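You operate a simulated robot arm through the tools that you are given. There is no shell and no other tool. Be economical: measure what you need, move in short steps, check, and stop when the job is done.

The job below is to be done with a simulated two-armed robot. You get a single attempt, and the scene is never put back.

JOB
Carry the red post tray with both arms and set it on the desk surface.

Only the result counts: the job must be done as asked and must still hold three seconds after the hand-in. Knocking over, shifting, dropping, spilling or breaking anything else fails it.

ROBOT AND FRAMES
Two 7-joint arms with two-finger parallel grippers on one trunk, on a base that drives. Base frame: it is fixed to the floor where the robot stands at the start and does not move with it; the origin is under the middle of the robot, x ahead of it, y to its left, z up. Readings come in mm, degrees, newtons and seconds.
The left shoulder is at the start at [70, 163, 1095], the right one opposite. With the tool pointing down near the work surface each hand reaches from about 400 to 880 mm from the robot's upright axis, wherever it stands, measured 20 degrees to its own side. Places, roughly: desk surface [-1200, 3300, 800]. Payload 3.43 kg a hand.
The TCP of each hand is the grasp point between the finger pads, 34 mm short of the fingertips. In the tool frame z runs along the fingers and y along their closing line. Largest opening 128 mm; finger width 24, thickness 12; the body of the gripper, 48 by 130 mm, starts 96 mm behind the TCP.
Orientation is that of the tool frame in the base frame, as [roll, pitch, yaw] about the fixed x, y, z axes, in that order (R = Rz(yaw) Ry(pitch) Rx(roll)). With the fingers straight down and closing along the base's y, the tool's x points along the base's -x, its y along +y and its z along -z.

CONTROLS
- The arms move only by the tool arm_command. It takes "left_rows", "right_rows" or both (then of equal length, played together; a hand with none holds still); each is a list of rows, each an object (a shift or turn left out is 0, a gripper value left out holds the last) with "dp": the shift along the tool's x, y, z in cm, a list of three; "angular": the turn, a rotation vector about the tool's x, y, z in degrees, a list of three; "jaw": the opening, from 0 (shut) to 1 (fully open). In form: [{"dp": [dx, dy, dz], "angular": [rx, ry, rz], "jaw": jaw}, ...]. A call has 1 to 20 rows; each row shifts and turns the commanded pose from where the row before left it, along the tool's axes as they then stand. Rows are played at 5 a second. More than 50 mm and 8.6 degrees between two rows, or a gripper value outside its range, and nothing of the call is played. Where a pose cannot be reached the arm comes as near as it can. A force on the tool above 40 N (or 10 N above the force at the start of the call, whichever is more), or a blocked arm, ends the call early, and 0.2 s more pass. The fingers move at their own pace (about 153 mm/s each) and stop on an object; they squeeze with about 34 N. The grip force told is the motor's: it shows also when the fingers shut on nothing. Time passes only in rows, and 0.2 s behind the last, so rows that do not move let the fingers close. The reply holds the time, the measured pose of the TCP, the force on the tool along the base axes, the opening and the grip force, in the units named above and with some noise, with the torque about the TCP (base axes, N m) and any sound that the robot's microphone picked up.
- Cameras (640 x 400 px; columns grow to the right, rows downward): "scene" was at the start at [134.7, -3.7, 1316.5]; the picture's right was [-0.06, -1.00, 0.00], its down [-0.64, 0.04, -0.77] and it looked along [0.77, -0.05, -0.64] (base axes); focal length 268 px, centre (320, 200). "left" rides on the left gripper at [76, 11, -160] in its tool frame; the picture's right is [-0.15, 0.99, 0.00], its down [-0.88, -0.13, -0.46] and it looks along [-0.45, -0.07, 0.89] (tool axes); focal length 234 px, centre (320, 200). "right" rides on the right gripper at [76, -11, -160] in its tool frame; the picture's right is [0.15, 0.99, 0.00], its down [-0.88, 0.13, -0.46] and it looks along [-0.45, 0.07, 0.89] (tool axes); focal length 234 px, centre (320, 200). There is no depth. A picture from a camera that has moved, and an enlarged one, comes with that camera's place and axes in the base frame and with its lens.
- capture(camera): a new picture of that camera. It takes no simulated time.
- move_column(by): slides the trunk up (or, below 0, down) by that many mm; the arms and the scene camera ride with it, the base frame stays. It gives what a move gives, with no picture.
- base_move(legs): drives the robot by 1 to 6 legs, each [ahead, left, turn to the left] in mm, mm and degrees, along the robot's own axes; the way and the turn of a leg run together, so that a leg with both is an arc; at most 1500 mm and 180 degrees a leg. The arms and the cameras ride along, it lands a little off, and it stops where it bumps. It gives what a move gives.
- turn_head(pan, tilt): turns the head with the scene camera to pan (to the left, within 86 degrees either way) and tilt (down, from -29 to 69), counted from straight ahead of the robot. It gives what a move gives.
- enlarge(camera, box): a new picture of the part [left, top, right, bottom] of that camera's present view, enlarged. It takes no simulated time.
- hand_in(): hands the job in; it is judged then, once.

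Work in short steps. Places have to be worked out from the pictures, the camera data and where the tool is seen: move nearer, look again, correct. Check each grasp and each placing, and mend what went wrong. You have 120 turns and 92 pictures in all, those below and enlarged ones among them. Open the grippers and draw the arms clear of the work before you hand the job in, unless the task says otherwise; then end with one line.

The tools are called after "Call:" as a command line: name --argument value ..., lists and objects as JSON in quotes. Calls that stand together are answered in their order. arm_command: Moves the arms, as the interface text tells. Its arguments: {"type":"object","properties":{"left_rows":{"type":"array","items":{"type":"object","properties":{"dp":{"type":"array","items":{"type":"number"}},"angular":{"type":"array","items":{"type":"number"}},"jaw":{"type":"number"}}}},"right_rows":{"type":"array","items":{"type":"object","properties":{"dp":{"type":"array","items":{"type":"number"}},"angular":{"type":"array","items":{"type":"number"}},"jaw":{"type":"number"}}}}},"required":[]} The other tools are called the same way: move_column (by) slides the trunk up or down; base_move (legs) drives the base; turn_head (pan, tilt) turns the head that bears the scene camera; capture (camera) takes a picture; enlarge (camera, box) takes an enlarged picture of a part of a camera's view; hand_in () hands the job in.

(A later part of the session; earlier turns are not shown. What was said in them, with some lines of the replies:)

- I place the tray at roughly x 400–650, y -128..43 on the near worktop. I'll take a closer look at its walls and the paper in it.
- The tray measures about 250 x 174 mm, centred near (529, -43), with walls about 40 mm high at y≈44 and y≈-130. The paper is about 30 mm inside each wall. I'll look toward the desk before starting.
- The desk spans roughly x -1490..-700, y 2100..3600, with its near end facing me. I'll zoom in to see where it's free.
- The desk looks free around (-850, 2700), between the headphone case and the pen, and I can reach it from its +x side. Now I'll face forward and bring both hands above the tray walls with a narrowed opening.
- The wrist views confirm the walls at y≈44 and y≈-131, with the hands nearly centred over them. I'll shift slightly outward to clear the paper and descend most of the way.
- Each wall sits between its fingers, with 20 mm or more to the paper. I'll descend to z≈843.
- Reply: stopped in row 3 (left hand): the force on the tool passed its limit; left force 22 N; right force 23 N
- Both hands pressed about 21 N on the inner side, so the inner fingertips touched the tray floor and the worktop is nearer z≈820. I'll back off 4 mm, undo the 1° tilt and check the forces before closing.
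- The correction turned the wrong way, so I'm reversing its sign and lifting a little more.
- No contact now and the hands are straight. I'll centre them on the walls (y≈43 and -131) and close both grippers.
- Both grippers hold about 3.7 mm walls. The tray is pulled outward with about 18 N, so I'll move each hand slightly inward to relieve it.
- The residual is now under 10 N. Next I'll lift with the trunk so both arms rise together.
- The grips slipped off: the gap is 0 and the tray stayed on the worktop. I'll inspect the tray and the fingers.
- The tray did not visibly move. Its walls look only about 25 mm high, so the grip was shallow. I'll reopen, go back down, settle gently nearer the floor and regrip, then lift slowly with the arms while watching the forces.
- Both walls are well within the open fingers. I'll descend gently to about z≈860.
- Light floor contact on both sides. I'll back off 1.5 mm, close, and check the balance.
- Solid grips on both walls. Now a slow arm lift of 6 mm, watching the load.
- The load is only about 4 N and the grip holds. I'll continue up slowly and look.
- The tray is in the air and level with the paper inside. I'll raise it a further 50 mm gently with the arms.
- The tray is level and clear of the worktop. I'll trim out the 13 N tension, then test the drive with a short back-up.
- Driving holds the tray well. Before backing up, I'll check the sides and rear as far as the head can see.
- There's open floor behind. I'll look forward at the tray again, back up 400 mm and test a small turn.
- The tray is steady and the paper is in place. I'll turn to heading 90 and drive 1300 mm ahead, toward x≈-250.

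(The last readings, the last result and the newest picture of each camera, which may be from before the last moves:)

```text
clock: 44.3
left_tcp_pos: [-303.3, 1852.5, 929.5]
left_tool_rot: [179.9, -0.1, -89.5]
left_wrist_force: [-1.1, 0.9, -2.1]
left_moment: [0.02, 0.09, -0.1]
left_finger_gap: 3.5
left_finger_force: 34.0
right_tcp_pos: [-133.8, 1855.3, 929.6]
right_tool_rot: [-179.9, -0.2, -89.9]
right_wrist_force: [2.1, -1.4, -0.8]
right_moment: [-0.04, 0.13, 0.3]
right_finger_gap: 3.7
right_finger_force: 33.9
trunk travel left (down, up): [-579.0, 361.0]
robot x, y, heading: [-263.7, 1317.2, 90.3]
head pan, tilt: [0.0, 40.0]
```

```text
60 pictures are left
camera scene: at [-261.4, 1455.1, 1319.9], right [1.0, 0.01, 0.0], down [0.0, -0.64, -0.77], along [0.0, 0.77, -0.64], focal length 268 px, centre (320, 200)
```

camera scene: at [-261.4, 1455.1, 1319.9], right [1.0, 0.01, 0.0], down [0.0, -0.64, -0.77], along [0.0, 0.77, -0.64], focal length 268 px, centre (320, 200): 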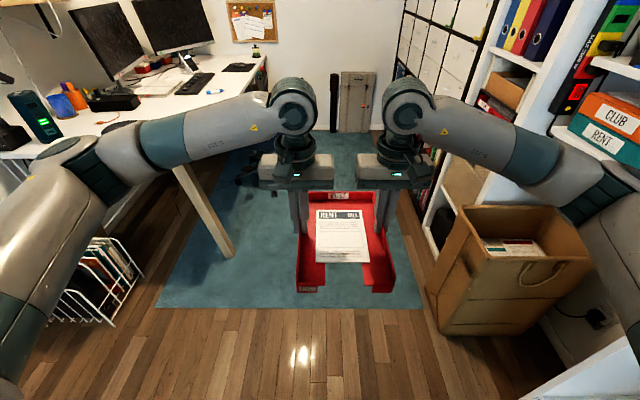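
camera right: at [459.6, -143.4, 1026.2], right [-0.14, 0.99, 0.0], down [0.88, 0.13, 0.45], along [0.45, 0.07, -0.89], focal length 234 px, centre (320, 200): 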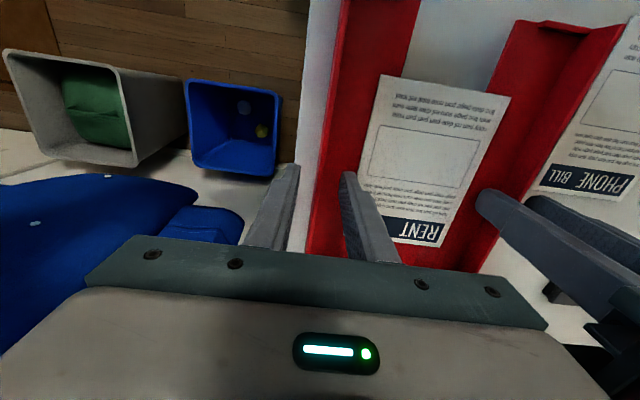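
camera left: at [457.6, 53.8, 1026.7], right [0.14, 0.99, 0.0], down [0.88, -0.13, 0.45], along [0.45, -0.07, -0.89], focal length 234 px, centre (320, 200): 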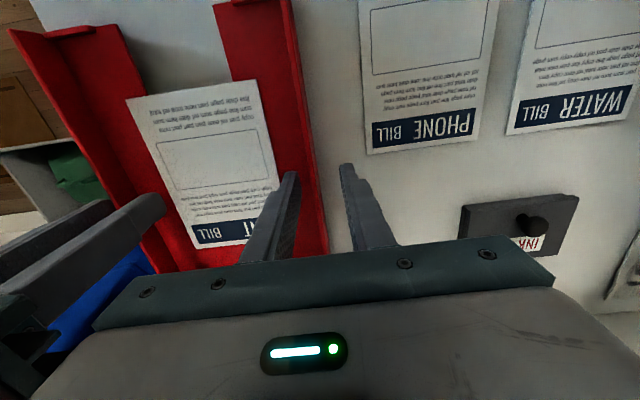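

The way ahead is clear: the box at right is at x≥260 and low, and the chair is at left beyond the tray. I'll drive 1100 mm ahead, shifting slightly right, then look at the desk.

Call:
base_move --legs '[[1100, -80, 0]]'

Call:
turn_head --pan 60 --tilt 35

Call:
capture --camera "scene"

```text
clock: 49.9
left_tcp_pos: [-246.2, 2943.6, 930.5]
left_tool_rot: [179.9, -0.1, -88.6]
left_wrist_force: [-2.2, 1.0, -3.2]
left_moment: [0.0, 0.02, -0.12]
left_finger_gap: 3.5
left_finger_force: 34.2
right_tcp_pos: [-75.8, 2947.5, 929.4]
right_tool_rot: [180.0, -0.3, -89.1]
right_wrist_force: [0.7, 0.0, -0.5]
right_moment: [-0.02, 0.18, 0.29]
right_finger_gap: 3.6
right_finger_force: 34.1
trunk travel left (down, up): [-579.0, 361.0]
robot x, y, heading: [-193.2, 2408.1, 91.3]
head pan, tilt: [0.0, 40.0]
```

```text
clock: 51.2
left_tcp_pos: [-246.8, 2941.9, 930.8]
left_tool_rot: [179.8, 0.0, -88.6]
left_wrist_force: [-1.8, 1.1, -2.2]
left_moment: [-0.04, 0.01, -0.1]
left_finger_gap: 3.8
left_finger_force: 34.1
right_tcp_pos: [-75.3, 2947.9, 931.0]
right_tool_rot: [-179.9, -0.2, -89.0]
right_wrist_force: [1.5, -1.0, 0.2]
right_moment: [0.02, 0.18, 0.27]
right_finger_gap: 3.6
right_finger_force: 34.1
trunk travel left (down, up): [-579.0, 361.0]
robot x, y, heading: [-191.6, 2406.2, 91.0]
head pan, tilt: [60.0, 35.0]
```

```text
59 pictures are left
camera scene: at [-273.5, 2504.4, 1327.5], right [0.48, 0.88, 0.0], down [0.5, -0.28, -0.82], along [-0.72, 0.4, -0.57], focal length 268 px, centre (320, 200)
```

scene: 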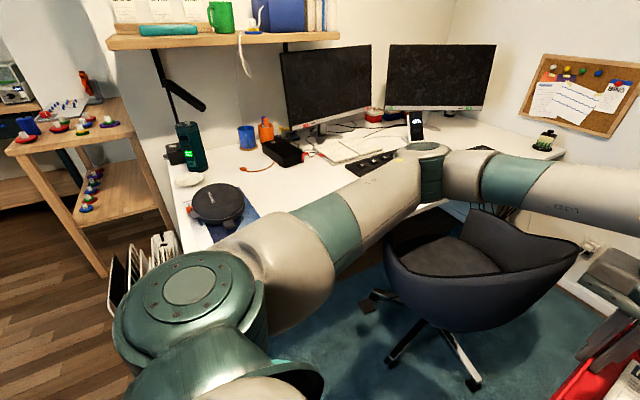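

The chair stays outside the tray's 666 mm sweep, the elbows are high at about 1100, and the desk is free between the mat (y<2660) and the keyboard. I'll turn left in place to face the desk.

Call:
base_move --legs '[[0, 0, 45], [0, 0, 44]]'

Call:
turn_head --pan 0 --tilt 40

Call:
capture --camera "scene"

```text
clock: 55.7
left_tcp_pos: [-728.5, 2363.8, 930.2]
left_tool_rot: [180.0, -0.2, 0.9]
left_wrist_force: [-0.9, -1.3, -3.0]
left_moment: [-0.04, 0.01, -0.11]
left_finger_gap: 3.8
left_finger_force: 33.4
right_tcp_pos: [-732.9, 2533.1, 930.0]
right_tool_rot: [-179.8, -0.2, 0.4]
right_wrist_force: [1.2, 1.3, -0.9]
right_moment: [-0.11, 0.0, 0.32]
right_finger_gap: 3.6
right_finger_force: 34.5
trunk travel left (down, up): [-579.0, 361.0]
robot x, y, heading: [-198.1, 2407.2, -179.5]
head pan, tilt: [60.0, 35.0]
```

```text
clock: 57.0
left_tcp_pos: [-727.9, 2363.3, 930.7]
left_tool_rot: [179.9, -0.2, 0.8]
left_wrist_force: [-1.7, -1.4, -2.2]
left_moment: [-0.02, -0.06, -0.08]
left_finger_gap: 3.5
left_finger_force: 33.6
right_tcp_pos: [-732.1, 2534.0, 930.5]
right_tool_rot: [-180.0, -0.2, 0.4]
right_wrist_force: [1.7, 1.0, -0.5]
right_moment: [-0.13, 0.06, 0.32]
right_finger_gap: 3.7
right_finger_force: 33.9
trunk travel left (down, up): [-579.0, 361.0]
robot x, y, heading: [-198.2, 2409.7, -179.6]
head pan, tilt: [0.0, 40.0]
```

```text
58 pictures are left
camera scene: at [-331.1, 2409.8, 1319.9], right [-0.01, 1.0, 0.0], down [0.64, 0.01, -0.77], along [-0.77, -0.01, -0.64], focal length 268 px, centre (320, 200)
```

scene: 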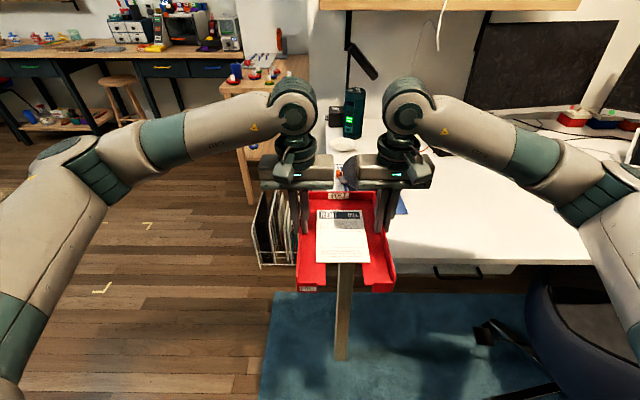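

Facing the desk with a clear free patch to the right of the tray. I'll strafe right 310 mm and look.

Call:
base_move --legs '[[0, -310, 0]]'

Call:
capture --camera "scene"

Call:
capture --camera "left"

Call:
capture --camera "right"

```text
clock: 59.0
left_tcp_pos: [-730.3, 2669.3, 931.2]
left_tool_rot: [179.8, -0.2, 0.6]
left_wrist_force: [-0.6, -0.8, -2.7]
left_moment: [-0.02, -0.02, -0.05]
left_finger_gap: 3.7
left_finger_force: 34.0
right_tcp_pos: [-735.0, 2839.4, 930.1]
right_tool_rot: [-179.9, -0.2, 0.4]
right_wrist_force: [1.2, 1.2, 0.8]
right_moment: [-0.17, -0.01, 0.3]
right_finger_gap: 3.5
right_finger_force: 34.2
trunk travel left (down, up): [-579.0, 361.0]
robot x, y, heading: [-197.7, 2713.0, -179.7]
head pan, tilt: [0.0, 40.0]
```

```text
57 pictures are left
camera scene: at [-334.1, 2714.8, 1319.9], right [-0.01, 1.0, 0.0], down [0.64, 0.0, -0.77], along [-0.77, -0.01, -0.64], focal length 268 px, centre (320, 200)
```

scene: 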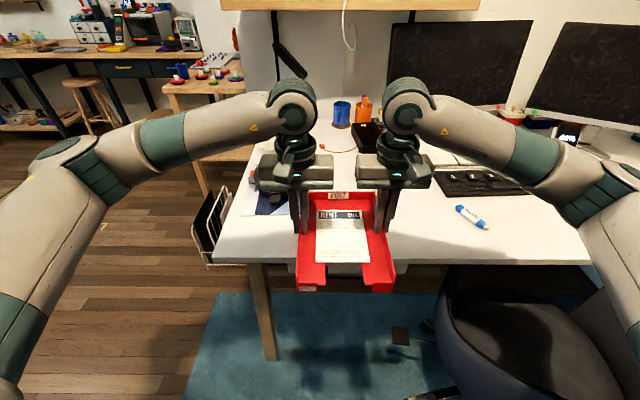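

```text
56 pictures are left
camera left: at [-656.2, 2658.6, 1091.1], right [-0.13, -0.99, 0.0], down [-0.88, 0.12, 0.45], along [-0.45, 0.06, -0.89], focal length 234 px, centre (320, 200)
```

left: 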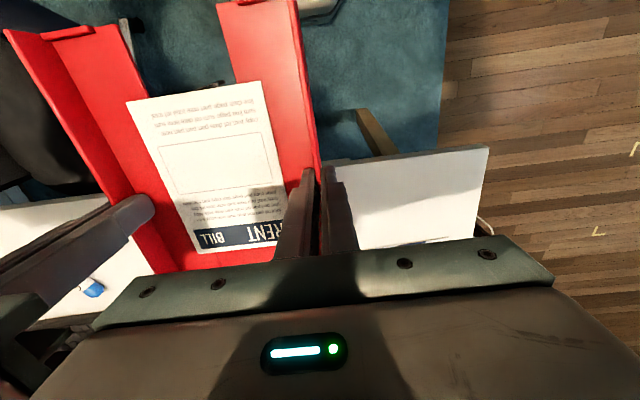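

```text
55 pictures are left
camera right: at [-660.0, 2850.7, 1089.8], right [0.15, -0.99, 0.0], down [-0.88, -0.13, 0.45], along [-0.45, -0.07, -0.89], focal length 234 px, centre (320, 200)
```

right: 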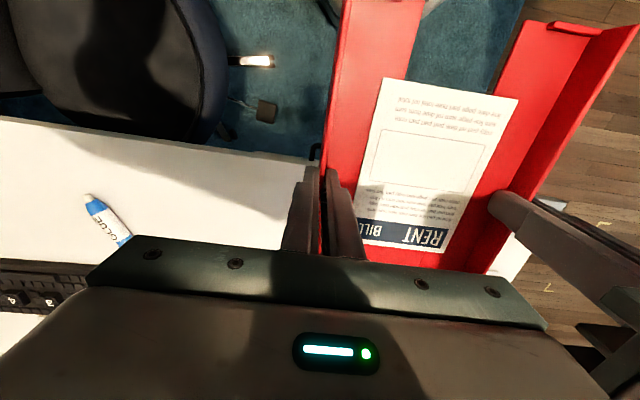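

The pen is at y≈3100, the mat ends at y≈2660–2690, and the desk edge is at x≈-720. I'll strafe another 65 mm right, then extend the arms over the desk rather than drive nearer the chair.

Call:
base_move --legs '[[0, -65, 0]]'

Call:
arm_command --left_rows '[{"dp": [-0.4, 0, 0]}, {"dp": [-0.8, 0, 0]}, {"dp": [-0.8, 0, 0]}, {"dp": [-0.8, 0, 0]}, {"dp": [-0.8, 0, 0]}, {"dp": [-0.8, 0, 0]}, {"dp": [-0.8, 0, 0]}, {"dp": [-0.8, 0, 0]}, {"dp": [-0.8, 0, 0]}, {"dp": [-0.4, 0, 0]}, {}]' --right_rows '[{"dp": [-0.4, 0, 0]}, {"dp": [-0.8, 0, 0]}, {"dp": [-0.8, 0, 0]}, {"dp": [-0.8, 0, 0]}, {"dp": [-0.8, 0, 0]}, {"dp": [-0.8, 0, 0]}, {"dp": [-0.8, 0, 0]}, {"dp": [-0.8, 0, 0]}, {"dp": [-0.8, 0, 0]}, {"dp": [-0.4, 0, 0]}, {}]'

Call:
capture --camera "scene"

```text
clock: 60.0
left_tcp_pos: [-732.6, 2732.5, 930.8]
left_tool_rot: [179.9, -0.1, 0.7]
left_wrist_force: [-1.2, -1.4, -1.9]
left_moment: [-0.03, -0.22, 0.01]
left_finger_gap: 3.6
left_finger_force: 33.2
right_tcp_pos: [-735.2, 2904.6, 930.0]
right_tool_rot: [180.0, -0.1, 0.3]
right_wrist_force: [2.3, 1.9, -1.1]
right_moment: [-0.17, 0.2, 0.35]
right_finger_gap: 3.5
right_finger_force: 33.6
trunk travel left (down, up): [-579.0, 361.0]
robot x, y, heading: [-195.3, 2773.0, -179.6]
head pan, tilt: [0.0, 40.0]
```

```text
clock: 62.4
left_tcp_pos: [-804.0, 2730.2, 930.6]
left_tool_rot: [179.9, -0.2, 0.6]
left_wrist_force: [0.5, 13.8, -1.3]
left_moment: [0.33, 0.25, -0.2]
left_finger_gap: 3.6
left_finger_force: 33.9
right_tcp_pos: [-807.3, 2901.5, 929.6]
right_tool_rot: [-180.0, -0.1, 0.3]
right_wrist_force: [0.3, -12.3, -1.4]
right_moment: [-0.33, -0.24, 0.08]
right_finger_gap: 3.8
right_finger_force: 34.2
trunk travel left (down, up): [-579.0, 361.0]
robot x, y, heading: [-199.4, 2777.6, -179.5]
head pan, tilt: [0.0, 40.0]
```

```text
54 pictures are left
camera scene: at [-334.5, 2777.2, 1319.9], right [-0.01, 1.0, 0.0], down [0.64, 0.0, -0.77], along [-0.77, -0.01, -0.64], focal length 268 px, centre (320, 200)
```

scene: 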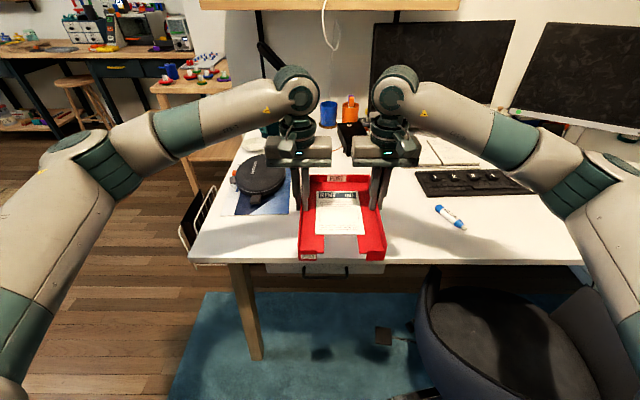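

The tray must go about 100 mm further onto the desk, and a bit right of the mat. I'll strafe 30 mm, trim the tension and extend.

Call:
base_move --legs '[[0, -30, 0]]'

Call:
arm_command --left_rows '[{"dp": [-0.4, -0.05, 0]}, {"dp": [-0.8, 0, 0]}, {"dp": [-0.8, 0, 0]}, {"dp": [-0.8, 0, 0]}, {"dp": [-0.8, 0, 0]}, {"dp": [-0.8, 0, 0]}, {"dp": [-0.8, 0, 0]}, {"dp": [-0.8, 0, 0]}, {"dp": [-0.8, 0, 0]}, {"dp": [-0.8, 0, 0]}, {"dp": [-0.8, 0, 0]}, {"dp": [-0.8, 0, 0]}, {"dp": [-0.8, 0, 0]}, {"dp": [-0.4, 0, 0]}, {}]' --right_rows '[{"dp": [-0.4, 0.05, 0]}, {"dp": [-0.8, 0, 0]}, {"dp": [-0.8, 0, 0]}, {"dp": [-0.8, 0, 0]}, {"dp": [-0.8, 0, 0]}, {"dp": [-0.8, 0, 0]}, {"dp": [-0.8, 0, 0]}, {"dp": [-0.8, 0, 0]}, {"dp": [-0.8, 0, 0]}, {"dp": [-0.8, 0, 0]}, {"dp": [-0.8, 0, 0]}, {"dp": [-0.8, 0, 0]}, {"dp": [-0.8, 0, 0]}, {"dp": [-0.4, 0, 0]}, {}]'

Call:
capture --camera "scene"

```text
clock: 63.2
left_tcp_pos: [-804.2, 2758.3, 930.8]
left_tool_rot: [179.8, -0.3, 0.8]
left_wrist_force: [0.5, 17.6, -1.1]
left_moment: [0.42, -0.51, -0.22]
left_finger_gap: 3.5
left_finger_force: 33.7
right_tcp_pos: [-807.0, 2930.0, 929.8]
right_tool_rot: [180.0, -0.1, 0.5]
right_wrist_force: [-1.2, -17.0, -0.7]
right_moment: [-0.42, 0.54, 0.05]
right_finger_gap: 3.6
right_finger_force: 34.4
trunk travel left (down, up): [-579.0, 361.0]
robot x, y, heading: [-204.0, 2808.0, -179.6]
head pan, tilt: [0.0, 40.0]
```

```text
clock: 66.5
left_tcp_pos: [-908.2, 2756.8, 930.3]
left_tool_rot: [179.8, 0.0, 0.8]
left_wrist_force: [1.2, -17.5, -0.4]
left_moment: [-0.23, 0.12, -0.29]
left_finger_gap: 3.6
left_finger_force: 33.8
right_tcp_pos: [-910.1, 2928.1, 929.4]
right_tool_rot: [-180.0, -0.1, 0.4]
right_wrist_force: [-0.5, 16.3, -2.4]
right_moment: [0.3, -0.13, 0.05]
right_finger_gap: 3.8
right_finger_force: 34.1
trunk travel left (down, up): [-579.0, 361.0]
robot x, y, heading: [-196.5, 2809.7, -179.5]
head pan, tilt: [0.0, 40.0]
```

```text
53 pictures are left
camera scene: at [-334.8, 2806.0, 1319.9], right [-0.01, 1.0, 0.0], down [0.64, 0.01, -0.77], along [-0.77, -0.01, -0.64], focal length 268 px, centre (320, 200)
```

scene: 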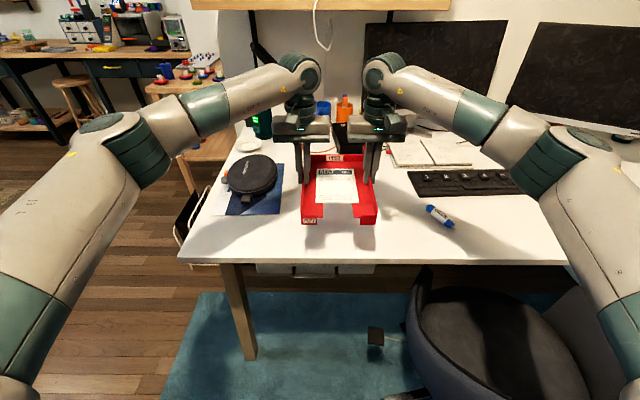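

The tray is over the free patch with about 50 mm of margin to the desk edge. I'll lower it 55 mm slowly.

Call:
arm_command --left_rows '[{"dp": [0, 0.03, 0.3]}, {"dp": [0, 0, 0.4]}, {"dp": [0, 0, 0.4]}, {"dp": [0, 0, 0.4]}, {"dp": [0, 0, 0.4]}, {"dp": [0, 0, 0.4]}, {"dp": [0, 0, 0.4]}, {"dp": [0, 0, 0.4]}, {"dp": [0, 0, 0.4]}, {"dp": [0, 0, 0.4]}, {"dp": [0, 0, 0.4]}, {"dp": [0, 0, 0.4]}, {"dp": [0, 0, 0.4]}, {"dp": [0, 0, 0.4]}, {}]' --right_rows '[{"dp": [0, -0.03, 0.3]}, {"dp": [0, 0, 0.4]}, {"dp": [0, 0, 0.4]}, {"dp": [0, 0, 0.4]}, {"dp": [0, 0, 0.4]}, {"dp": [0, 0, 0.4]}, {"dp": [0, 0, 0.4]}, {"dp": [0, 0, 0.4]}, {"dp": [0, 0, 0.4]}, {"dp": [0, 0, 0.4]}, {"dp": [0, 0, 0.4]}, {"dp": [0, 0, 0.4]}, {"dp": [0, 0, 0.4]}, {"dp": [0, 0, 0.4]}, {}]'

Call:
enlarge --camera "scene" --box '[220, 100, 440, 280]'

```text
clock: 69.7
left_tcp_pos: [-909.4, 2757.1, 873.7]
left_tool_rot: [180.0, -0.3, 0.6]
left_wrist_force: [2.5, -4.4, 0.5]
left_moment: [0.13, 0.0, -0.35]
left_finger_gap: 3.6
left_finger_force: 33.9
right_tcp_pos: [-911.5, 2929.2, 874.8]
right_tool_rot: [180.0, -0.1, 0.3]
right_wrist_force: [-1.4, 4.1, -2.5]
right_moment: [0.23, 0.0, -0.06]
right_finger_gap: 3.4
right_finger_force: 33.9
trunk travel left (down, up): [-579.0, 361.0]
robot x, y, heading: [-197.6, 2805.8, -179.4]
head pan, tilt: [0.0, 40.0]
```

```text
2.22 times, centred on (330, 190) of scene
camera zoom: at [-334.7, 2806.0, 1319.9], right [-0.01, 1.0, 0.0], down [0.64, 0.01, -0.77], along [-0.77, -0.01, -0.64], focal length 597 px, centre (298, 222)
```

zoom: 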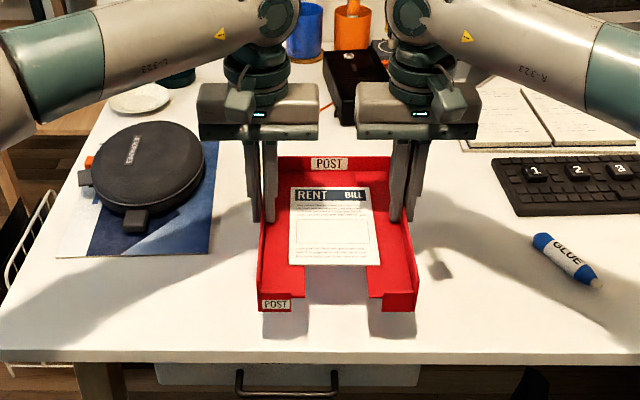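

The tray is still above the desk, with its shadow offset and no support force. I'll keep lowering in 2 mm rows.

Call:
arm_command --left_rows '[{"dp": [0, 0, 0.2]}, {"dp": [0, 0, 0.2]}, {"dp": [0, 0, 0.2]}, {"dp": [0, 0, 0.2]}, {"dp": [0, 0, 0.2]}, {}]' --right_rows '[{"dp": [0, 0, 0.2]}, {"dp": [0, 0, 0.2]}, {"dp": [0, 0, 0.2]}, {"dp": [0, 0, 0.2]}, {"dp": [0, 0, 0.2]}, {}]'

Call:
enlarge --camera "scene" --box '[220, 100, 440, 280]'

```text
clock: 71.0
left_tcp_pos: [-908.4, 2756.8, 864.8]
left_tool_rot: [179.9, -0.1, 0.6]
left_wrist_force: [2.0, 1.7, -0.3]
left_moment: [0.19, 0.11, -0.24]
left_finger_gap: 3.5
left_finger_force: 34.1
right_tcp_pos: [-912.9, 2928.6, 865.2]
right_tool_rot: [-180.0, -0.1, 0.3]
right_wrist_force: [-1.4, -1.0, -2.0]
right_moment: [0.11, -0.13, 0.01]
right_finger_gap: 3.9
right_finger_force: 34.4
trunk travel left (down, up): [-579.0, 361.0]
robot x, y, heading: [-200.6, 2802.7, -179.3]
head pan, tilt: [0.0, 40.0]
```

```text
2.22 times, centred on (330, 190) of scene
camera zoom: at [-334.8, 2806.0, 1319.9], right [-0.01, 1.0, 0.0], down [0.64, 0.01, -0.77], along [-0.77, -0.01, -0.64], focal length 597 px, centre (298, 222)
```

zoom: 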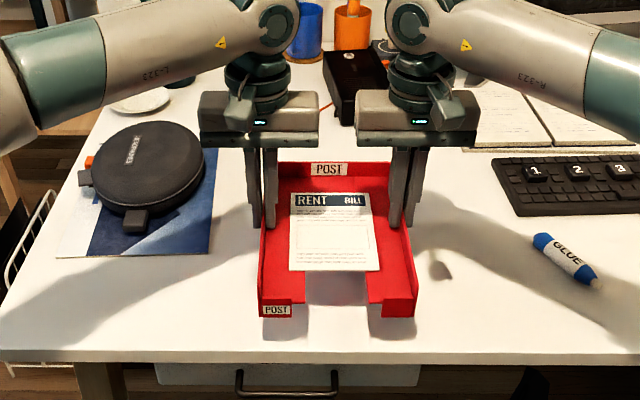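

It's still floating by an estimated 20 mm, so I'll continue down.

Call:
arm_command --left_rows '[{"dp": [0, 0, 0.2]}, {"dp": [0, 0, 0.2]}, {"dp": [0, 0, 0.2]}, {"dp": [0, 0, 0.2]}, {"dp": [0, 0, 0.2]}, {"dp": [0, 0, 0.2]}, {}]' --right_rows '[{"dp": [0, 0, 0.2]}, {"dp": [0, 0, 0.2]}, {"dp": [0, 0, 0.2]}, {"dp": [0, 0, 0.2]}, {"dp": [0, 0, 0.2]}, {"dp": [0, 0, 0.2]}, {}]'

Call:
enlarge --camera "scene" --box '[220, 100, 440, 280]'

```text
clock: 72.7
left_tcp_pos: [-908.1, 2757.1, 852.9]
left_tool_rot: [179.8, -0.2, 0.7]
left_wrist_force: [1.2, 3.1, -0.8]
left_moment: [0.16, -0.18, -0.27]
left_finger_gap: 3.6
left_finger_force: 33.6
right_tcp_pos: [-911.4, 2927.9, 853.7]
right_tool_rot: [-179.9, 0.0, 0.3]
right_wrist_force: [-2.3, -4.0, -1.7]
right_moment: [-0.04, 0.16, -0.03]
right_finger_gap: 3.7
right_finger_force: 34.2
trunk travel left (down, up): [-579.0, 361.0]
robot x, y, heading: [-198.4, 2807.6, -179.4]
head pan, tilt: [0.0, 40.0]
```

```text
2.22 times, centred on (330, 190) of scene
camera zoom: at [-334.8, 2806.0, 1319.9], right [-0.01, 1.0, 0.0], down [0.64, 0.01, -0.77], along [-0.77, -0.01, -0.64], focal length 597 px, centre (298, 222)
```

zoom: 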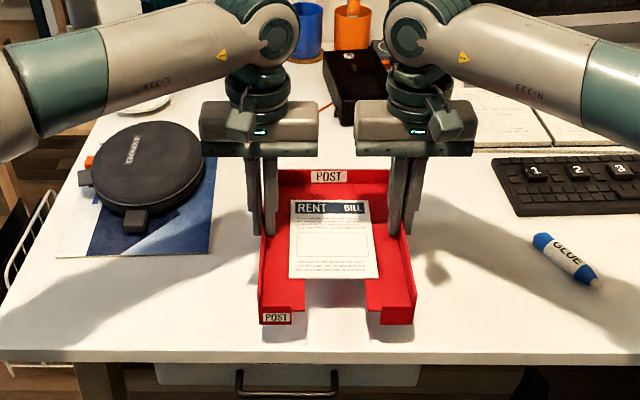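

The shadow is closing in. I'll continue in finer steps.

Call:
arm_command --left_rows '[{"dp": [0, 0, 0.15]}, {"dp": [0, 0, 0.15]}, {"dp": [0, 0, 0.15]}, {"dp": [0, 0, 0.15]}, {"dp": [0, 0, 0.15]}, {"dp": [0, 0, 0.15]}, {}]' --right_rows '[{"dp": [0, 0, 0.15]}, {"dp": [0, 0, 0.15]}, {"dp": [0, 0, 0.15]}, {"dp": [0, 0, 0.15]}, {"dp": [0, 0, 0.15]}, {"dp": [0, 0, 0.15]}, {}]'

Call:
enlarge --camera "scene" --box '[220, 100, 440, 280]'

```text
clock: 74.2
left_tcp_pos: [-908.3, 2756.8, 844.5]
left_tool_rot: [179.9, -0.2, 0.8]
left_wrist_force: [4.2, 2.1, -0.3]
left_moment: [0.18, 0.06, -0.49]
left_finger_gap: 3.6
left_finger_force: 33.5
right_tcp_pos: [-909.9, 2929.0, 843.7]
right_tool_rot: [-180.0, -0.1, 0.3]
right_wrist_force: [-3.9, -1.5, -2.0]
right_moment: [0.0, -0.04, -0.15]
right_finger_gap: 3.6
right_finger_force: 33.9
trunk travel left (down, up): [-579.0, 361.0]
robot x, y, heading: [-195.6, 2805.9, -179.4]
head pan, tilt: [0.0, 40.0]
```

```text
2.22 times, centred on (330, 190) of scene
camera zoom: at [-334.8, 2806.0, 1319.9], right [-0.01, 1.0, 0.0], down [0.64, 0.01, -0.77], along [-0.77, -0.01, -0.64], focal length 597 px, centre (298, 222)
```

zoom: 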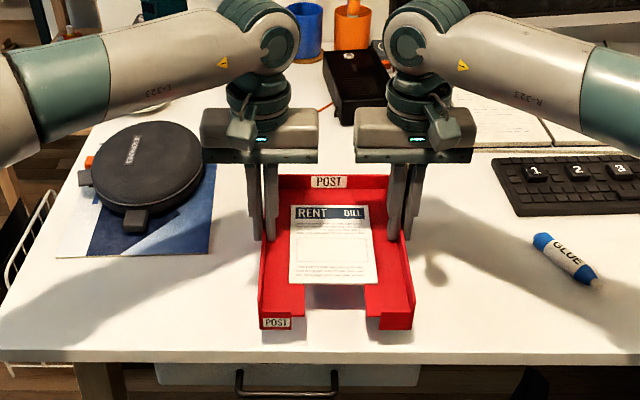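

Nearly down. I'll take 1 mm rows until there's contact.

Call:
arm_command --left_rows '[{"dp": [0, 0, 0.1]}, {"dp": [0, 0, 0.1]}, {"dp": [0, 0, 0.1]}, {"dp": [0, 0, 0.1]}, {"dp": [0, 0, 0.1]}, {}]' --right_rows '[{"dp": [0, 0, 0.1]}, {"dp": [0, 0, 0.1]}, {"dp": [0, 0, 0.1]}, {"dp": [0, 0, 0.1]}, {"dp": [0, 0, 0.1]}, {}]'

```text
clock: 75.7
left_tcp_pos: [-908.3, 2757.1, 838.3]
left_tool_rot: [179.9, -0.1, 0.7]
left_wrist_force: [1.4, 2.3, -1.3]
left_moment: [0.19, -0.17, -0.23]
left_finger_gap: 3.5
left_finger_force: 33.9
right_tcp_pos: [-911.3, 2930.1, 839.0]
right_tool_rot: [180.0, -0.1, 0.5]
right_wrist_force: [-1.3, -2.3, -2.6]
right_moment: [-0.03, 0.13, 0.0]
right_finger_gap: 3.4
right_finger_force: 34.5
trunk travel left (down, up): [-579.0, 361.0]
robot x, y, heading: [-195.7, 2806.9, -179.5]
head pan, tilt: [0.0, 40.0]
```

Call:
arm_command --left_rows '[{"dp": [0, 0, 0.1]}, {"dp": [0, 0, 0.1]}, {"dp": [0, 0, 0.1]}, {}]' --right_rows '[{"dp": [0, 0, 0.1]}, {"dp": [0, 0, 0.1]}, {"dp": [0, 0, 0.1]}, {}]'

Call:
enlarge --camera "scene" --box '[220, 100, 440, 280]'

```text
clock: 76.7
left_tcp_pos: [-907.9, 2757.5, 835.2]
left_tool_rot: [179.9, -0.2, 0.7]
left_wrist_force: [3.2, 3.7, -0.1]
left_moment: [0.29, 0.13, -0.28]
left_finger_gap: 3.6
left_finger_force: 33.6
right_tcp_pos: [-910.7, 2928.2, 836.4]
right_tool_rot: [179.9, -0.1, 0.4]
right_wrist_force: [-1.7, -3.1, -3.5]
right_moment: [0.1, -0.11, -0.02]
right_finger_gap: 3.8
right_finger_force: 33.5
trunk travel left (down, up): [-579.0, 361.0]
robot x, y, heading: [-197.0, 2805.9, -179.3]
head pan, tilt: [0.0, 40.0]
```

```text
2.22 times, centred on (330, 190) of scene
camera zoom: at [-334.8, 2806.0, 1319.9], right [-0.01, 1.0, 0.0], down [0.64, 0.01, -0.77], along [-0.77, -0.01, -0.64], focal length 597 px, centre (298, 222)
```

zoom: 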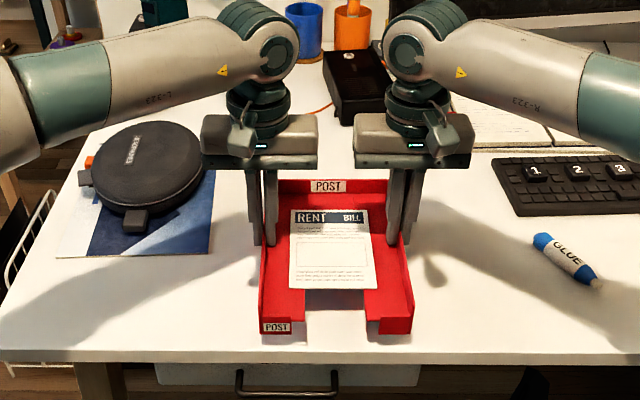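

There's still no support force, so I'll go a few more millimetres.

Call:
arm_command --left_rows '[{"dp": [0, 0, 0.1]}, {"dp": [0, 0, 0.1]}, {"dp": [0, 0, 0.1]}, {}]' --right_rows '[{"dp": [0, 0, 0.1]}, {"dp": [0, 0, 0.1]}, {"dp": [0, 0, 0.1]}, {}]'

```text
clock: 77.7
left_tcp_pos: [-908.2, 2758.5, 832.0]
left_tool_rot: [180.0, -0.2, 0.7]
left_wrist_force: [0.6, 5.0, 1.4]
left_moment: [0.42, 0.08, -0.21]
left_finger_gap: 3.6
left_finger_force: 34.4
right_tcp_pos: [-910.4, 2929.5, 833.9]
right_tool_rot: [-180.0, -0.1, 0.5]
right_wrist_force: [-0.1, -5.9, -4.3]
right_moment: [0.16, -0.08, 0.07]
right_finger_gap: 3.6
right_finger_force: 33.9
trunk travel left (down, up): [-579.0, 361.0]
robot x, y, heading: [-197.9, 2804.6, -179.6]
head pan, tilt: [0.0, 40.0]
```

Call:
arm_command --left_rows '[{"dp": [0, 0, 0.1]}, {"dp": [0, 0, 0.1]}, {}]' --right_rows '[{"dp": [0, 0, 0.1]}, {"dp": [0, 0, 0.1]}, {"dp": [0, 0, 0.05]}]'

Call:
enlarge --camera "scene" --box '[280, 160, 390, 260]'

```text
clock: 78.5
left_tcp_pos: [-908.7, 2756.4, 830.0]
left_tool_rot: [179.8, -0.3, 0.7]
left_wrist_force: [0.7, 5.5, 0.0]
left_moment: [0.24, 0.19, -0.22]
left_finger_gap: 3.6
left_finger_force: 33.8
right_tcp_pos: [-910.9, 2929.0, 830.6]
right_tool_rot: [179.9, -0.2, 0.4]
right_wrist_force: [-0.9, -6.2, -2.9]
right_moment: [-0.07, -0.13, 0.03]
right_finger_gap: 3.8
right_finger_force: 34.3
trunk travel left (down, up): [-579.0, 361.0]
robot x, y, heading: [-199.2, 2804.6, -179.6]
head pan, tilt: [0.0, 40.0]
```

```text
4.00 times, centred on (335, 210) of scene
camera zoom: at [-334.8, 2806.0, 1319.9], right [-0.01, 1.0, 0.0], down [0.64, 0.01, -0.77], along [-0.77, -0.01, -0.64], focal length 1074 px, centre (260, 160)
```

zoom: 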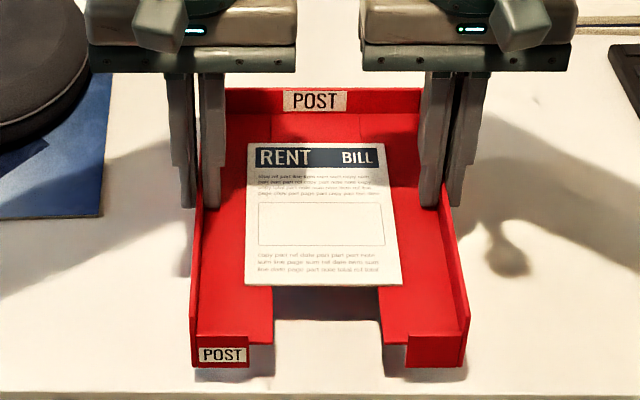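

A small gap is still visible under the front stubs. I'll lower another 5 mm in 1 mm rows.

Call:
arm_command --left_rows '[{"dp": [0, 0, 0.1]}, {"dp": [0, 0, 0.1]}, {"dp": [0, 0, 0.1]}, {"dp": [0, 0, 0.1]}, {"dp": [0, 0, 0.1]}, {}]' --right_rows '[{"dp": [0, 0, 0.1]}, {"dp": [0, 0, 0.1]}, {"dp": [0, 0, 0.1]}, {"dp": [0, 0, 0.1]}, {"dp": [0, 0, 0.1]}, {}]'

Call:
enlarge --camera "scene" --box '[280, 160, 390, 260]'

```text
clock: 79.8
left_tcp_pos: [-908.8, 2758.2, 826.4]
left_tool_rot: [179.9, -0.2, 0.8]
left_wrist_force: [0.7, 4.9, -2.6]
left_moment: [0.07, -0.18, -0.27]
left_finger_gap: 3.7
left_finger_force: 33.7
right_tcp_pos: [-910.4, 2928.1, 824.8]
right_tool_rot: [-180.0, -0.1, 0.5]
right_wrist_force: [-1.4, -4.8, -0.7]
right_moment: [-0.22, 0.15, 0.02]
right_finger_gap: 3.6
right_finger_force: 33.9
trunk travel left (down, up): [-579.0, 361.0]
robot x, y, heading: [-197.2, 2804.2, -179.7]
head pan, tilt: [0.0, 40.0]
```

```text
4.00 times, centred on (335, 210) of scene
camera zoom: at [-334.8, 2806.0, 1319.9], right [-0.01, 1.0, 0.0], down [0.64, 0.01, -0.77], along [-0.77, -0.01, -0.64], focal length 1074 px, centre (260, 160)
```

zoom: 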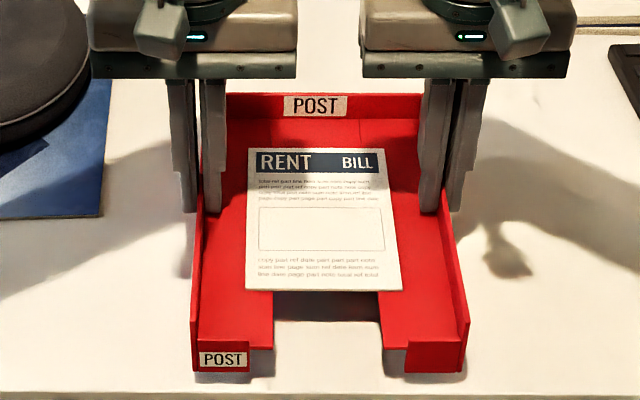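

About 8–10 mm remain. I'll continue.

Call:
arm_command --left_rows '[{"dp": [0, 0, 0.1]}, {"dp": [0, 0, 0.1]}, {"dp": [0, 0, 0.1]}, {"dp": [0, 0, 0.1]}, {"dp": [0, 0, 0.1]}, {"dp": [0, 0, 0.1]}, {}]' --right_rows '[{"dp": [0, 0, 0.1]}, {"dp": [0, 0, 0.1]}, {"dp": [0, 0, 0.1]}, {"dp": [0, 0, 0.1]}, {"dp": [0, 0, 0.1]}, {"dp": [0, 0, 0.1]}, {}]'

Call:
enlarge --camera "scene" --box '[280, 160, 390, 260]'

```text
clock: 81.5
left_tcp_pos: [-908.2, 2759.0, 819.0]
left_tool_rot: [179.9, -0.2, 0.7]
left_wrist_force: [0.5, 7.1, -3.8]
left_moment: [-0.02, -0.32, -0.17]
left_finger_gap: 3.6
left_finger_force: 33.6
right_tcp_pos: [-910.6, 2929.6, 817.9]
right_tool_rot: [-179.9, -0.1, 0.3]
right_wrist_force: [-0.7, -5.1, 1.3]
right_moment: [-0.39, 0.27, 0.15]
right_finger_gap: 3.9
right_finger_force: 33.8
trunk travel left (down, up): [-579.0, 361.0]
robot x, y, heading: [-197.5, 2804.2, -179.4]
head pan, tilt: [0.0, 40.0]
```

```text
4.00 times, centred on (335, 210) of scene
camera zoom: at [-334.8, 2806.1, 1319.9], right [-0.01, 1.0, 0.0], down [0.64, 0.01, -0.77], along [-0.77, -0.01, -0.64], focal length 1074 px, centre (260, 160)
```

zoom: 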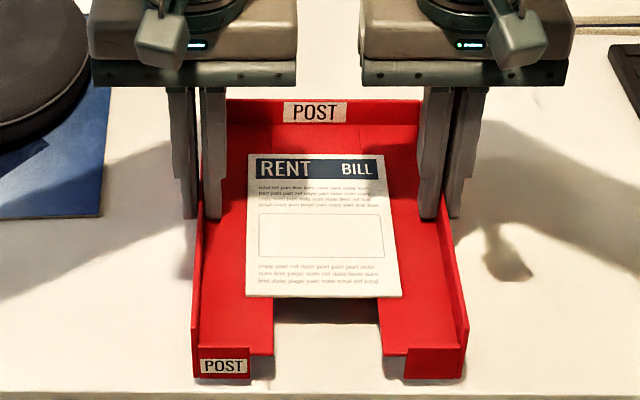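

Call:
arm_command --left_rows '[{"dp": [0, 0, 0.1]}, {"dp": [0, 0, 0.1]}, {"dp": [0, 0, 0.1]}, {"dp": [0, 0, 0.1]}, {}]' --right_rows '[{"dp": [0, 0, 0.1]}, {"dp": [0, 0, 0.1]}, {"dp": [0, 0, 0.1]}, {"dp": [0, 0, 0.1]}, {}]'

Call:
enlarge --camera "scene" --box '[280, 160, 390, 260]'

```text
clock: 82.7
left_tcp_pos: [-907.4, 2757.6, 815.9]
left_tool_rot: [179.9, -0.2, 0.7]
left_wrist_force: [0.3, 9.1, -3.9]
left_moment: [0.02, 0.11, -0.17]
left_finger_gap: 3.7
left_finger_force: 33.9
right_tcp_pos: [-911.2, 2929.0, 814.6]
right_tool_rot: [180.0, -0.1, 0.5]
right_wrist_force: [-1.0, -8.9, 1.2]
right_moment: [-0.38, -0.13, 0.06]
right_finger_gap: 3.5
right_finger_force: 34.0
trunk travel left (down, up): [-579.0, 361.0]
robot x, y, heading: [-199.7, 2805.2, -179.5]
head pan, tilt: [0.0, 40.0]
```

```text
4.00 times, centred on (335, 210) of scene
camera zoom: at [-334.8, 2806.0, 1319.9], right [-0.01, 1.0, 0.0], down [0.64, 0.01, -0.77], along [-0.77, -0.01, -0.64], focal length 1074 px, centre (260, 160)
```

zoom: 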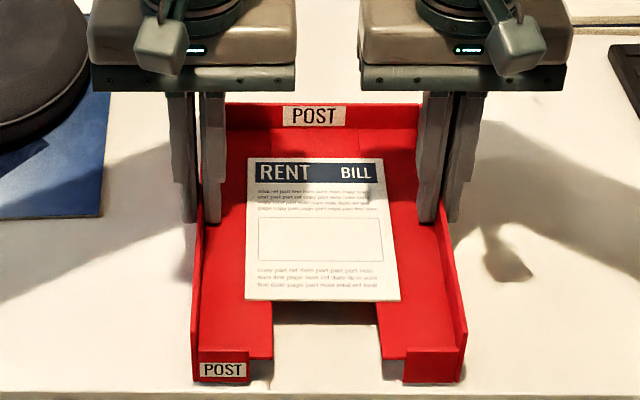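

Call:
arm_command --left_rows '[{"dp": [0, 0, 0.1]}, {"dp": [0, 0, 0.1]}, {"dp": [0, 0, 0.1]}, {}]' --right_rows '[{"dp": [0, 0, 0.1]}, {"dp": [0, 0, 0.1]}, {"dp": [0, 0, 0.1]}, {}]'

Call:
enlarge --camera "scene" --box '[280, 160, 390, 260]'

```text
clock: 83.7
left_tcp_pos: [-907.8, 2757.4, 812.8]
left_tool_rot: [-180.0, -0.2, 0.7]
left_wrist_force: [-0.5, 13.9, -4.4]
left_moment: [0.11, 0.04, -0.09]
left_finger_gap: 3.3
left_finger_force: 34.1
right_tcp_pos: [-910.3, 2928.4, 812.3]
right_tool_rot: [179.8, -0.1, 0.4]
right_wrist_force: [1.2, -14.2, -0.2]
right_moment: [-0.43, -0.11, 0.13]
right_finger_gap: 3.7
right_finger_force: 34.2
trunk travel left (down, up): [-579.0, 361.0]
robot x, y, heading: [-201.2, 2807.1, -179.5]
head pan, tilt: [0.0, 40.0]
```

```text
4.00 times, centred on (335, 210) of scene
camera zoom: at [-334.8, 2806.0, 1319.9], right [-0.01, 1.0, 0.0], down [0.64, 0.01, -0.77], along [-0.77, -0.01, -0.64], focal length 1074 px, centre (260, 160)
```

zoom: 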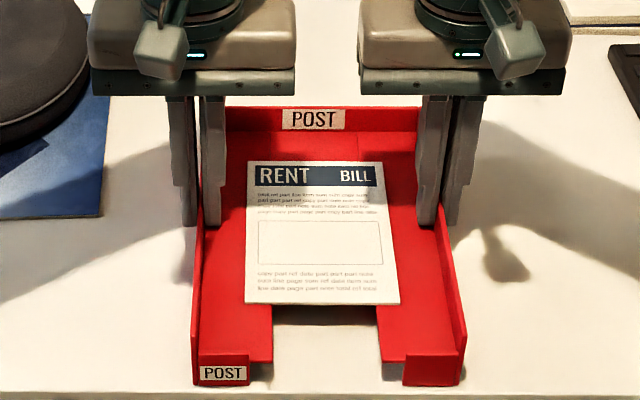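

Still no support, so I'll trim the tension and keep lowering.

Call:
arm_command --left_rows '[{"dp": [0, -0.07, 0.1]}, {"dp": [0, 0, 0.1]}, {"dp": [0, 0, 0.1]}, {"dp": [0, 0, 0.1]}, {}]' --right_rows '[{"dp": [0, 0.07, 0.1]}, {"dp": [0, 0, 0.1]}, {"dp": [0, 0, 0.1]}, {"dp": [0, 0, 0.1]}, {}]'

Call:
enlarge --camera "scene" --box '[280, 160, 390, 260]'

```text
clock: 84.8
left_tcp_pos: [-906.5, 2756.8, 811.0]
left_tool_rot: [179.9, -0.1, 0.8]
left_wrist_force: [-2.2, 6.0, 3.8]
left_moment: [0.24, -0.2, -0.2]
left_finger_gap: 3.7
left_finger_force: 34.2
right_tcp_pos: [-910.1, 2928.2, 809.9]
right_tool_rot: [-180.0, 0.1, 0.3]
right_wrist_force: [-5.0, -5.8, 13.8]
right_moment: [-0.12, -0.65, 0.15]
right_finger_gap: 3.5
right_finger_force: 33.8
trunk travel left (down, up): [-579.0, 361.0]
robot x, y, heading: [-199.9, 2806.1, -179.5]
head pan, tilt: [0.0, 40.0]
```

```text
4.00 times, centred on (335, 210) of scene
camera zoom: at [-333.5, 2805.8, 1320.3], right [-0.01, 1.0, 0.0], down [0.64, 0.01, -0.77], along [-0.77, -0.01, -0.64], focal length 1074 px, centre (260, 160)
```

zoom: 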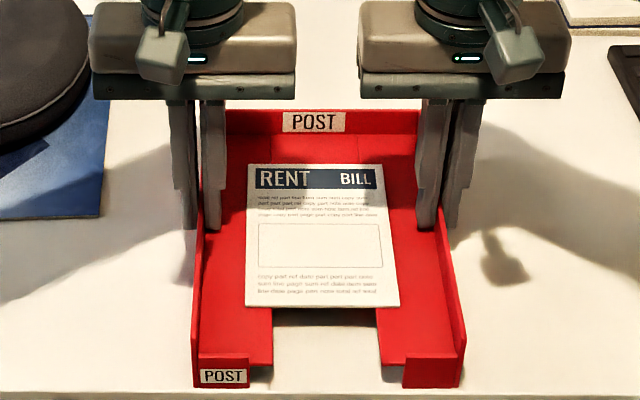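

Contact: about 18 N upward in total, with the desk at z≈775. But the tray front is only about 6 mm from the desk edge, so I'll lift 8 mm, move 50 mm further in, and set it down again.

Call:
arm_command --left_rows '[{"dp": [0, 0, -0.2]}, {"dp": [0, 0, -0.3]}, {"dp": [0, 0, -0.4]}, {"dp": [0, 0, -0.3]}, {"dp": [-0.3, 0, 0]}, {"dp": [-0.6, 0, 0]}, {"dp": [-0.7, 0, 0]}, {"dp": [-0.7, 0, 0]}, {"dp": [-0.7, 0, 0]}, {"dp": [-0.7, 0, 0]}, {"dp": [-0.7, 0, 0]}, {"dp": [-0.6, 0, 0]}, {}]' --right_rows '[{"dp": [0, 0, -0.2]}, {"dp": [0, 0, -0.3]}, {"dp": [0, 0, -0.4]}, {"dp": [0, 0, -0.3]}, {"dp": [-0.3, 0, 0]}, {"dp": [-0.6, 0, 0]}, {"dp": [-0.7, 0, 0]}, {"dp": [-0.7, 0, 0]}, {"dp": [-0.7, 0, 0]}, {"dp": [-0.7, 0, 0]}, {"dp": [-0.7, 0, 0]}, {"dp": [-0.6, 0, 0]}, {}]'

Call:
enlarge --camera "scene" --box '[240, 120, 420, 270]'

```text
clock: 87.7
left_tcp_pos: [-958.3, 2757.0, 821.2]
left_tool_rot: [179.9, -0.2, 0.6]
left_wrist_force: [0.2, -6.4, -3.3]
left_moment: [-0.2, 0.08, -0.12]
left_finger_gap: 3.7
left_finger_force: 34.1
right_tcp_pos: [-961.8, 2928.3, 820.1]
right_tool_rot: [-180.0, -0.2, 0.3]
right_wrist_force: [1.0, 5.4, -0.2]
right_moment: [-0.08, -0.08, 0.19]
right_finger_gap: 3.5
right_finger_force: 34.0
trunk travel left (down, up): [-579.0, 361.0]
robot x, y, heading: [-200.4, 2804.8, -179.6]
head pan, tilt: [0.0, 40.0]
```

```text
2.67 times, centred on (330, 195) of scene
camera zoom: at [-334.8, 2806.0, 1319.9], right [-0.01, 1.0, 0.0], down [0.64, 0.01, -0.77], along [-0.77, -0.01, -0.64], focal length 716 px, centre (293, 213)
```

zoom: 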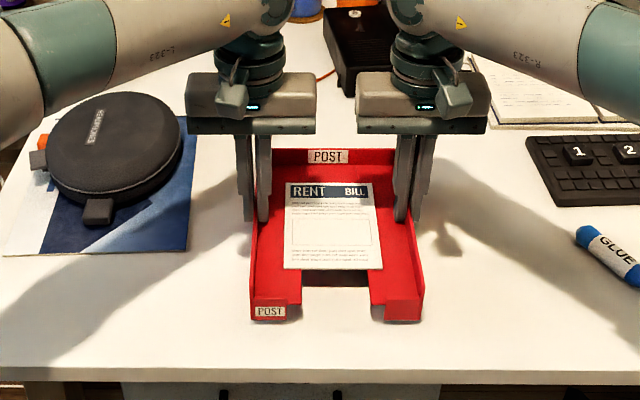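

The margin to the edge is good now. I'll lower about 10 mm until there's contact.

Call:
arm_command --left_rows '[{"dp": [0, 0, 0.2]}, {"dp": [0, 0, 0.2]}, {"dp": [0, 0, 0.15]}, {"dp": [0, 0, 0.1]}, {"dp": [0, 0, 0.1]}, {"dp": [0, 0, 0.1]}, {"dp": [0, 0, 0.1]}, {"dp": [0, 0, 0.1]}, {}]' --right_rows '[{"dp": [0, 0, 0.2]}, {"dp": [0, 0, 0.2]}, {"dp": [0, 0, 0.15]}, {"dp": [0, 0, 0.1]}, {"dp": [0, 0, 0.1]}, {"dp": [0, 0, 0.1]}, {"dp": [0, 0, 0.1]}, {"dp": [0, 0, 0.1]}, {}]'

```text
clock: 89.7
left_tcp_pos: [-957.0, 2756.2, 810.6]
left_tool_rot: [179.9, -0.1, 0.7]
left_wrist_force: [2.2, -8.2, -3.6]
left_moment: [-0.33, 0.59, -0.26]
left_finger_gap: 3.5
left_finger_force: 33.6
right_tcp_pos: [-960.6, 2928.2, 810.1]
right_tool_rot: [179.9, -0.1, 0.4]
right_wrist_force: [-2.3, 7.1, 6.0]
right_moment: [-0.08, 0.13, 0.07]
right_finger_gap: 3.7
right_finger_force: 34.0
trunk travel left (down, up): [-579.0, 361.0]
robot x, y, heading: [-198.0, 2807.2, -179.6]
head pan, tilt: [0.0, 40.0]
```

Right side just touching. I'll lower slightly more.

Call:
arm_command --left_rows '[{"dp": [0, 0, 0.1]}, {"dp": [0, 0, 0.05]}, {}]' --right_rows '[{"dp": [0, 0, 0.05]}, {"dp": [0, 0, 0.05]}, {}]'

Call:
enlarge --camera "scene" --box '[280, 160, 390, 260]'

```text
clock: 90.5
left_tcp_pos: [-957.8, 2755.5, 810.7]
left_tool_rot: [-180.0, -0.1, 0.6]
left_wrist_force: [1.2, -7.7, 3.4]
left_moment: [-0.09, -0.44, -0.29]
left_finger_gap: 3.4
left_finger_force: 34.6
right_tcp_pos: [-960.7, 2927.5, 809.8]
right_tool_rot: [180.0, 0.0, 0.4]
right_wrist_force: [-5.3, 3.5, 9.7]
right_moment: [0.13, 0.37, 0.01]
right_finger_gap: 3.6
right_finger_force: 33.8
trunk travel left (down, up): [-579.0, 361.0]
robot x, y, heading: [-194.7, 2803.3, -179.7]
head pan, tilt: [0.0, 40.0]
```

```text
4.00 times, centred on (335, 210) of scene
camera zoom: at [-333.5, 2805.4, 1320.1], right [-0.01, 1.0, 0.0], down [0.64, 0.01, -0.77], along [-0.77, -0.01, -0.64], focal length 1074 px, centre (260, 160)
```

zoom: 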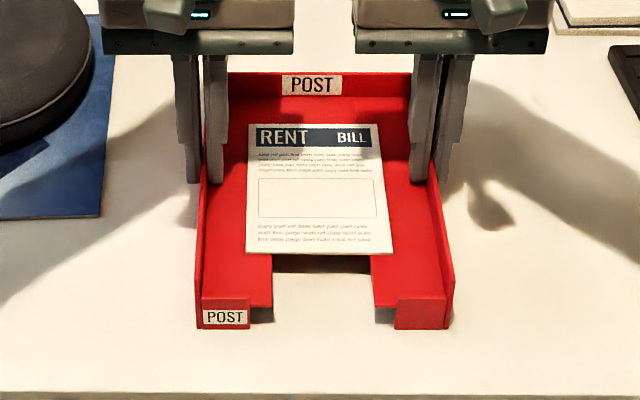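

Both sides are supported. I'll open the fingers a little (15 mm) so the inner ones stay clear of the paper.

Call:
arm_command --left_rows '[{"jaw": 0.06}, {"jaw": 0.12}, {}, {}]' --right_rows '[{"jaw": 0.06}, {"jaw": 0.12}, {}, {}]'

Call:
arm_command --left_rows '[{"dp": [0, 0, -0.3]}, {"dp": [0, 0, -0.4]}, {"dp": [0, 0, -0.4]}, {"dp": [0, 0, -0.4]}, {"dp": [0, 0, -0.5]}, {"dp": [0, 0, -0.6]}, {}]' --right_rows '[{"dp": [0, 0, -0.3]}, {"dp": [0, 0, -0.4]}, {"dp": [0, 0, -0.4]}, {"dp": [0, 0, -0.4]}, {"dp": [0, 0, -0.5]}, {"dp": [0, 0, -0.6]}, {}]'

Call:
enlarge --camera "scene" --box '[240, 120, 420, 270]'

```text
clock: 91.5
left_tcp_pos: [-956.5, 2756.8, 809.8]
left_tool_rot: [179.9, -0.1, 0.7]
left_wrist_force: [0.8, -0.3, 1.0]
left_moment: [0.04, -0.02, 0.02]
left_finger_gap: 15.6
left_finger_force: 0.0
right_tcp_pos: [-959.8, 2927.9, 810.0]
right_tool_rot: [-180.0, 0.0, 0.4]
right_wrist_force: [1.0, 4.2, 11.5]
right_moment: [0.05, 0.0, -0.04]
right_finger_gap: 13.0
right_finger_force: 0.1
trunk travel left (down, up): [-579.0, 361.0]
robot x, y, heading: [-198.5, 2806.0, -179.8]
head pan, tilt: [0.0, 40.0]
```

```text
clock: 93.0
left_tcp_pos: [-958.7, 2757.1, 835.3]
left_tool_rot: [179.9, -0.1, 0.7]
left_wrist_force: [0.0, 0.0, 0.0]
left_moment: [0.02, -0.01, -0.03]
left_finger_gap: 15.3
left_finger_force: 0.0
right_tcp_pos: [-961.0, 2927.8, 835.2]
right_tool_rot: [-179.9, -0.1, 0.4]
right_wrist_force: [0.3, 0.1, -0.4]
right_moment: [-0.04, -0.04, 0.04]
right_finger_gap: 15.3
right_finger_force: 0.0
trunk travel left (down, up): [-579.0, 361.0]
robot x, y, heading: [-197.3, 2807.0, -179.4]
head pan, tilt: [0.0, 40.0]
```

```text
2.67 times, centred on (330, 195) of scene
camera zoom: at [-334.6, 2806.1, 1319.9], right [-0.01, 1.0, 0.0], down [0.64, 0.01, -0.77], along [-0.77, -0.01, -0.64], focal length 716 px, centre (293, 213)
```

zoom: 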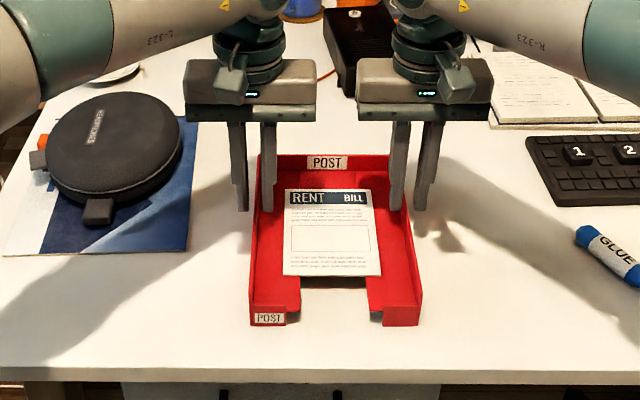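

The tray was released cleanly and stays on the desk with the paper in place. I'll raise the hands well clear, then check.

Call:
arm_command --left_rows '[{"dp": [0, 0, -1.5]}, {"dp": [0, 0, -2]}, {"dp": [0, 0, -2]}, {"dp": [0, 0, -2]}, {"dp": [0, 0, -2]}, {"dp": [0, 0, -2], "jaw": 1}, {"dp": [2, 0, 0]}, {"dp": [2, 0, 0]}, {"dp": [2, 0, 0]}, {"dp": [2, 0, 0]}, {"dp": [2, 0, 0]}, {"dp": [2, 0, 0]}, {"dp": [2, 0, 0]}, {"dp": [2, 0, 0]}, {}]' --right_rows '[{"dp": [0, 0, -1.5]}, {"dp": [0, 0, -2]}, {"dp": [0, 0, -2]}, {"dp": [0, 0, -2]}, {"dp": [0, 0, -2]}, {"dp": [0, 0, -2], "jaw": 1}, {"dp": [2, 0, 0]}, {"dp": [2, 0, 0]}, {"dp": [2, 0, 0]}, {"dp": [2, 0, 0]}, {"dp": [2, 0, 0]}, {"dp": [2, 0, 0]}, {"dp": [2, 0, 0]}, {"dp": [2, 0, 0]}, {}]'

Call:
capture --camera "scene"

```text
clock: 96.2
left_tcp_pos: [-796.6, 2758.9, 950.0]
left_tool_rot: [179.9, -0.2, 0.7]
left_wrist_force: [0.0, 1.1, 0.8]
left_moment: [0.01, -0.02, 0.01]
left_finger_gap: 127.8
left_finger_force: 0.0
right_tcp_pos: [-801.2, 2927.6, 948.7]
right_tool_rot: [-180.0, -0.1, 0.5]
right_wrist_force: [0.4, 0.0, -0.1]
right_moment: [-0.04, 0.01, 0.0]
right_finger_gap: 128.2
right_finger_force: 0.0
trunk travel left (down, up): [-579.0, 361.0]
robot x, y, heading: [-200.7, 2801.5, -179.5]
head pan, tilt: [0.0, 40.0]
```

```text
38 pictures are left
camera scene: at [-334.9, 2806.0, 1319.9], right [-0.01, 1.0, 0.0], down [0.64, 0.01, -0.77], along [-0.77, -0.01, -0.64], focal length 268 px, centre (320, 200)
```

scene: 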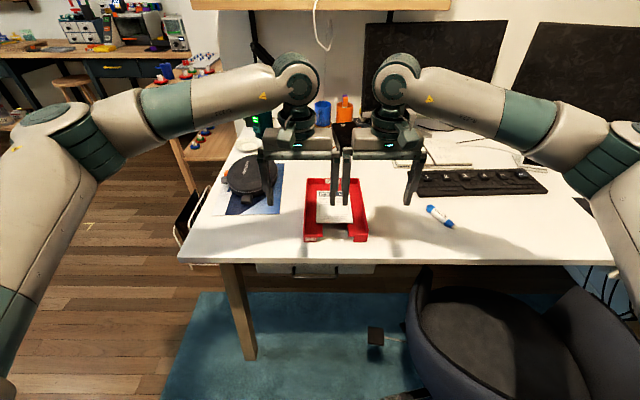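

The tray rests flat on the desk with the bill inside, nothing else has been disturbed, and the hands are open and clear. Handing in.

Call:
hand_in

```text
The job is handed in.
```

The red post tray was carried with both arms and set on the desk surface, with the rent bill still inside and both hands open and clear at hand-in; the first lift slipped off the tray walls, but the tray stayed put and the second grip held.
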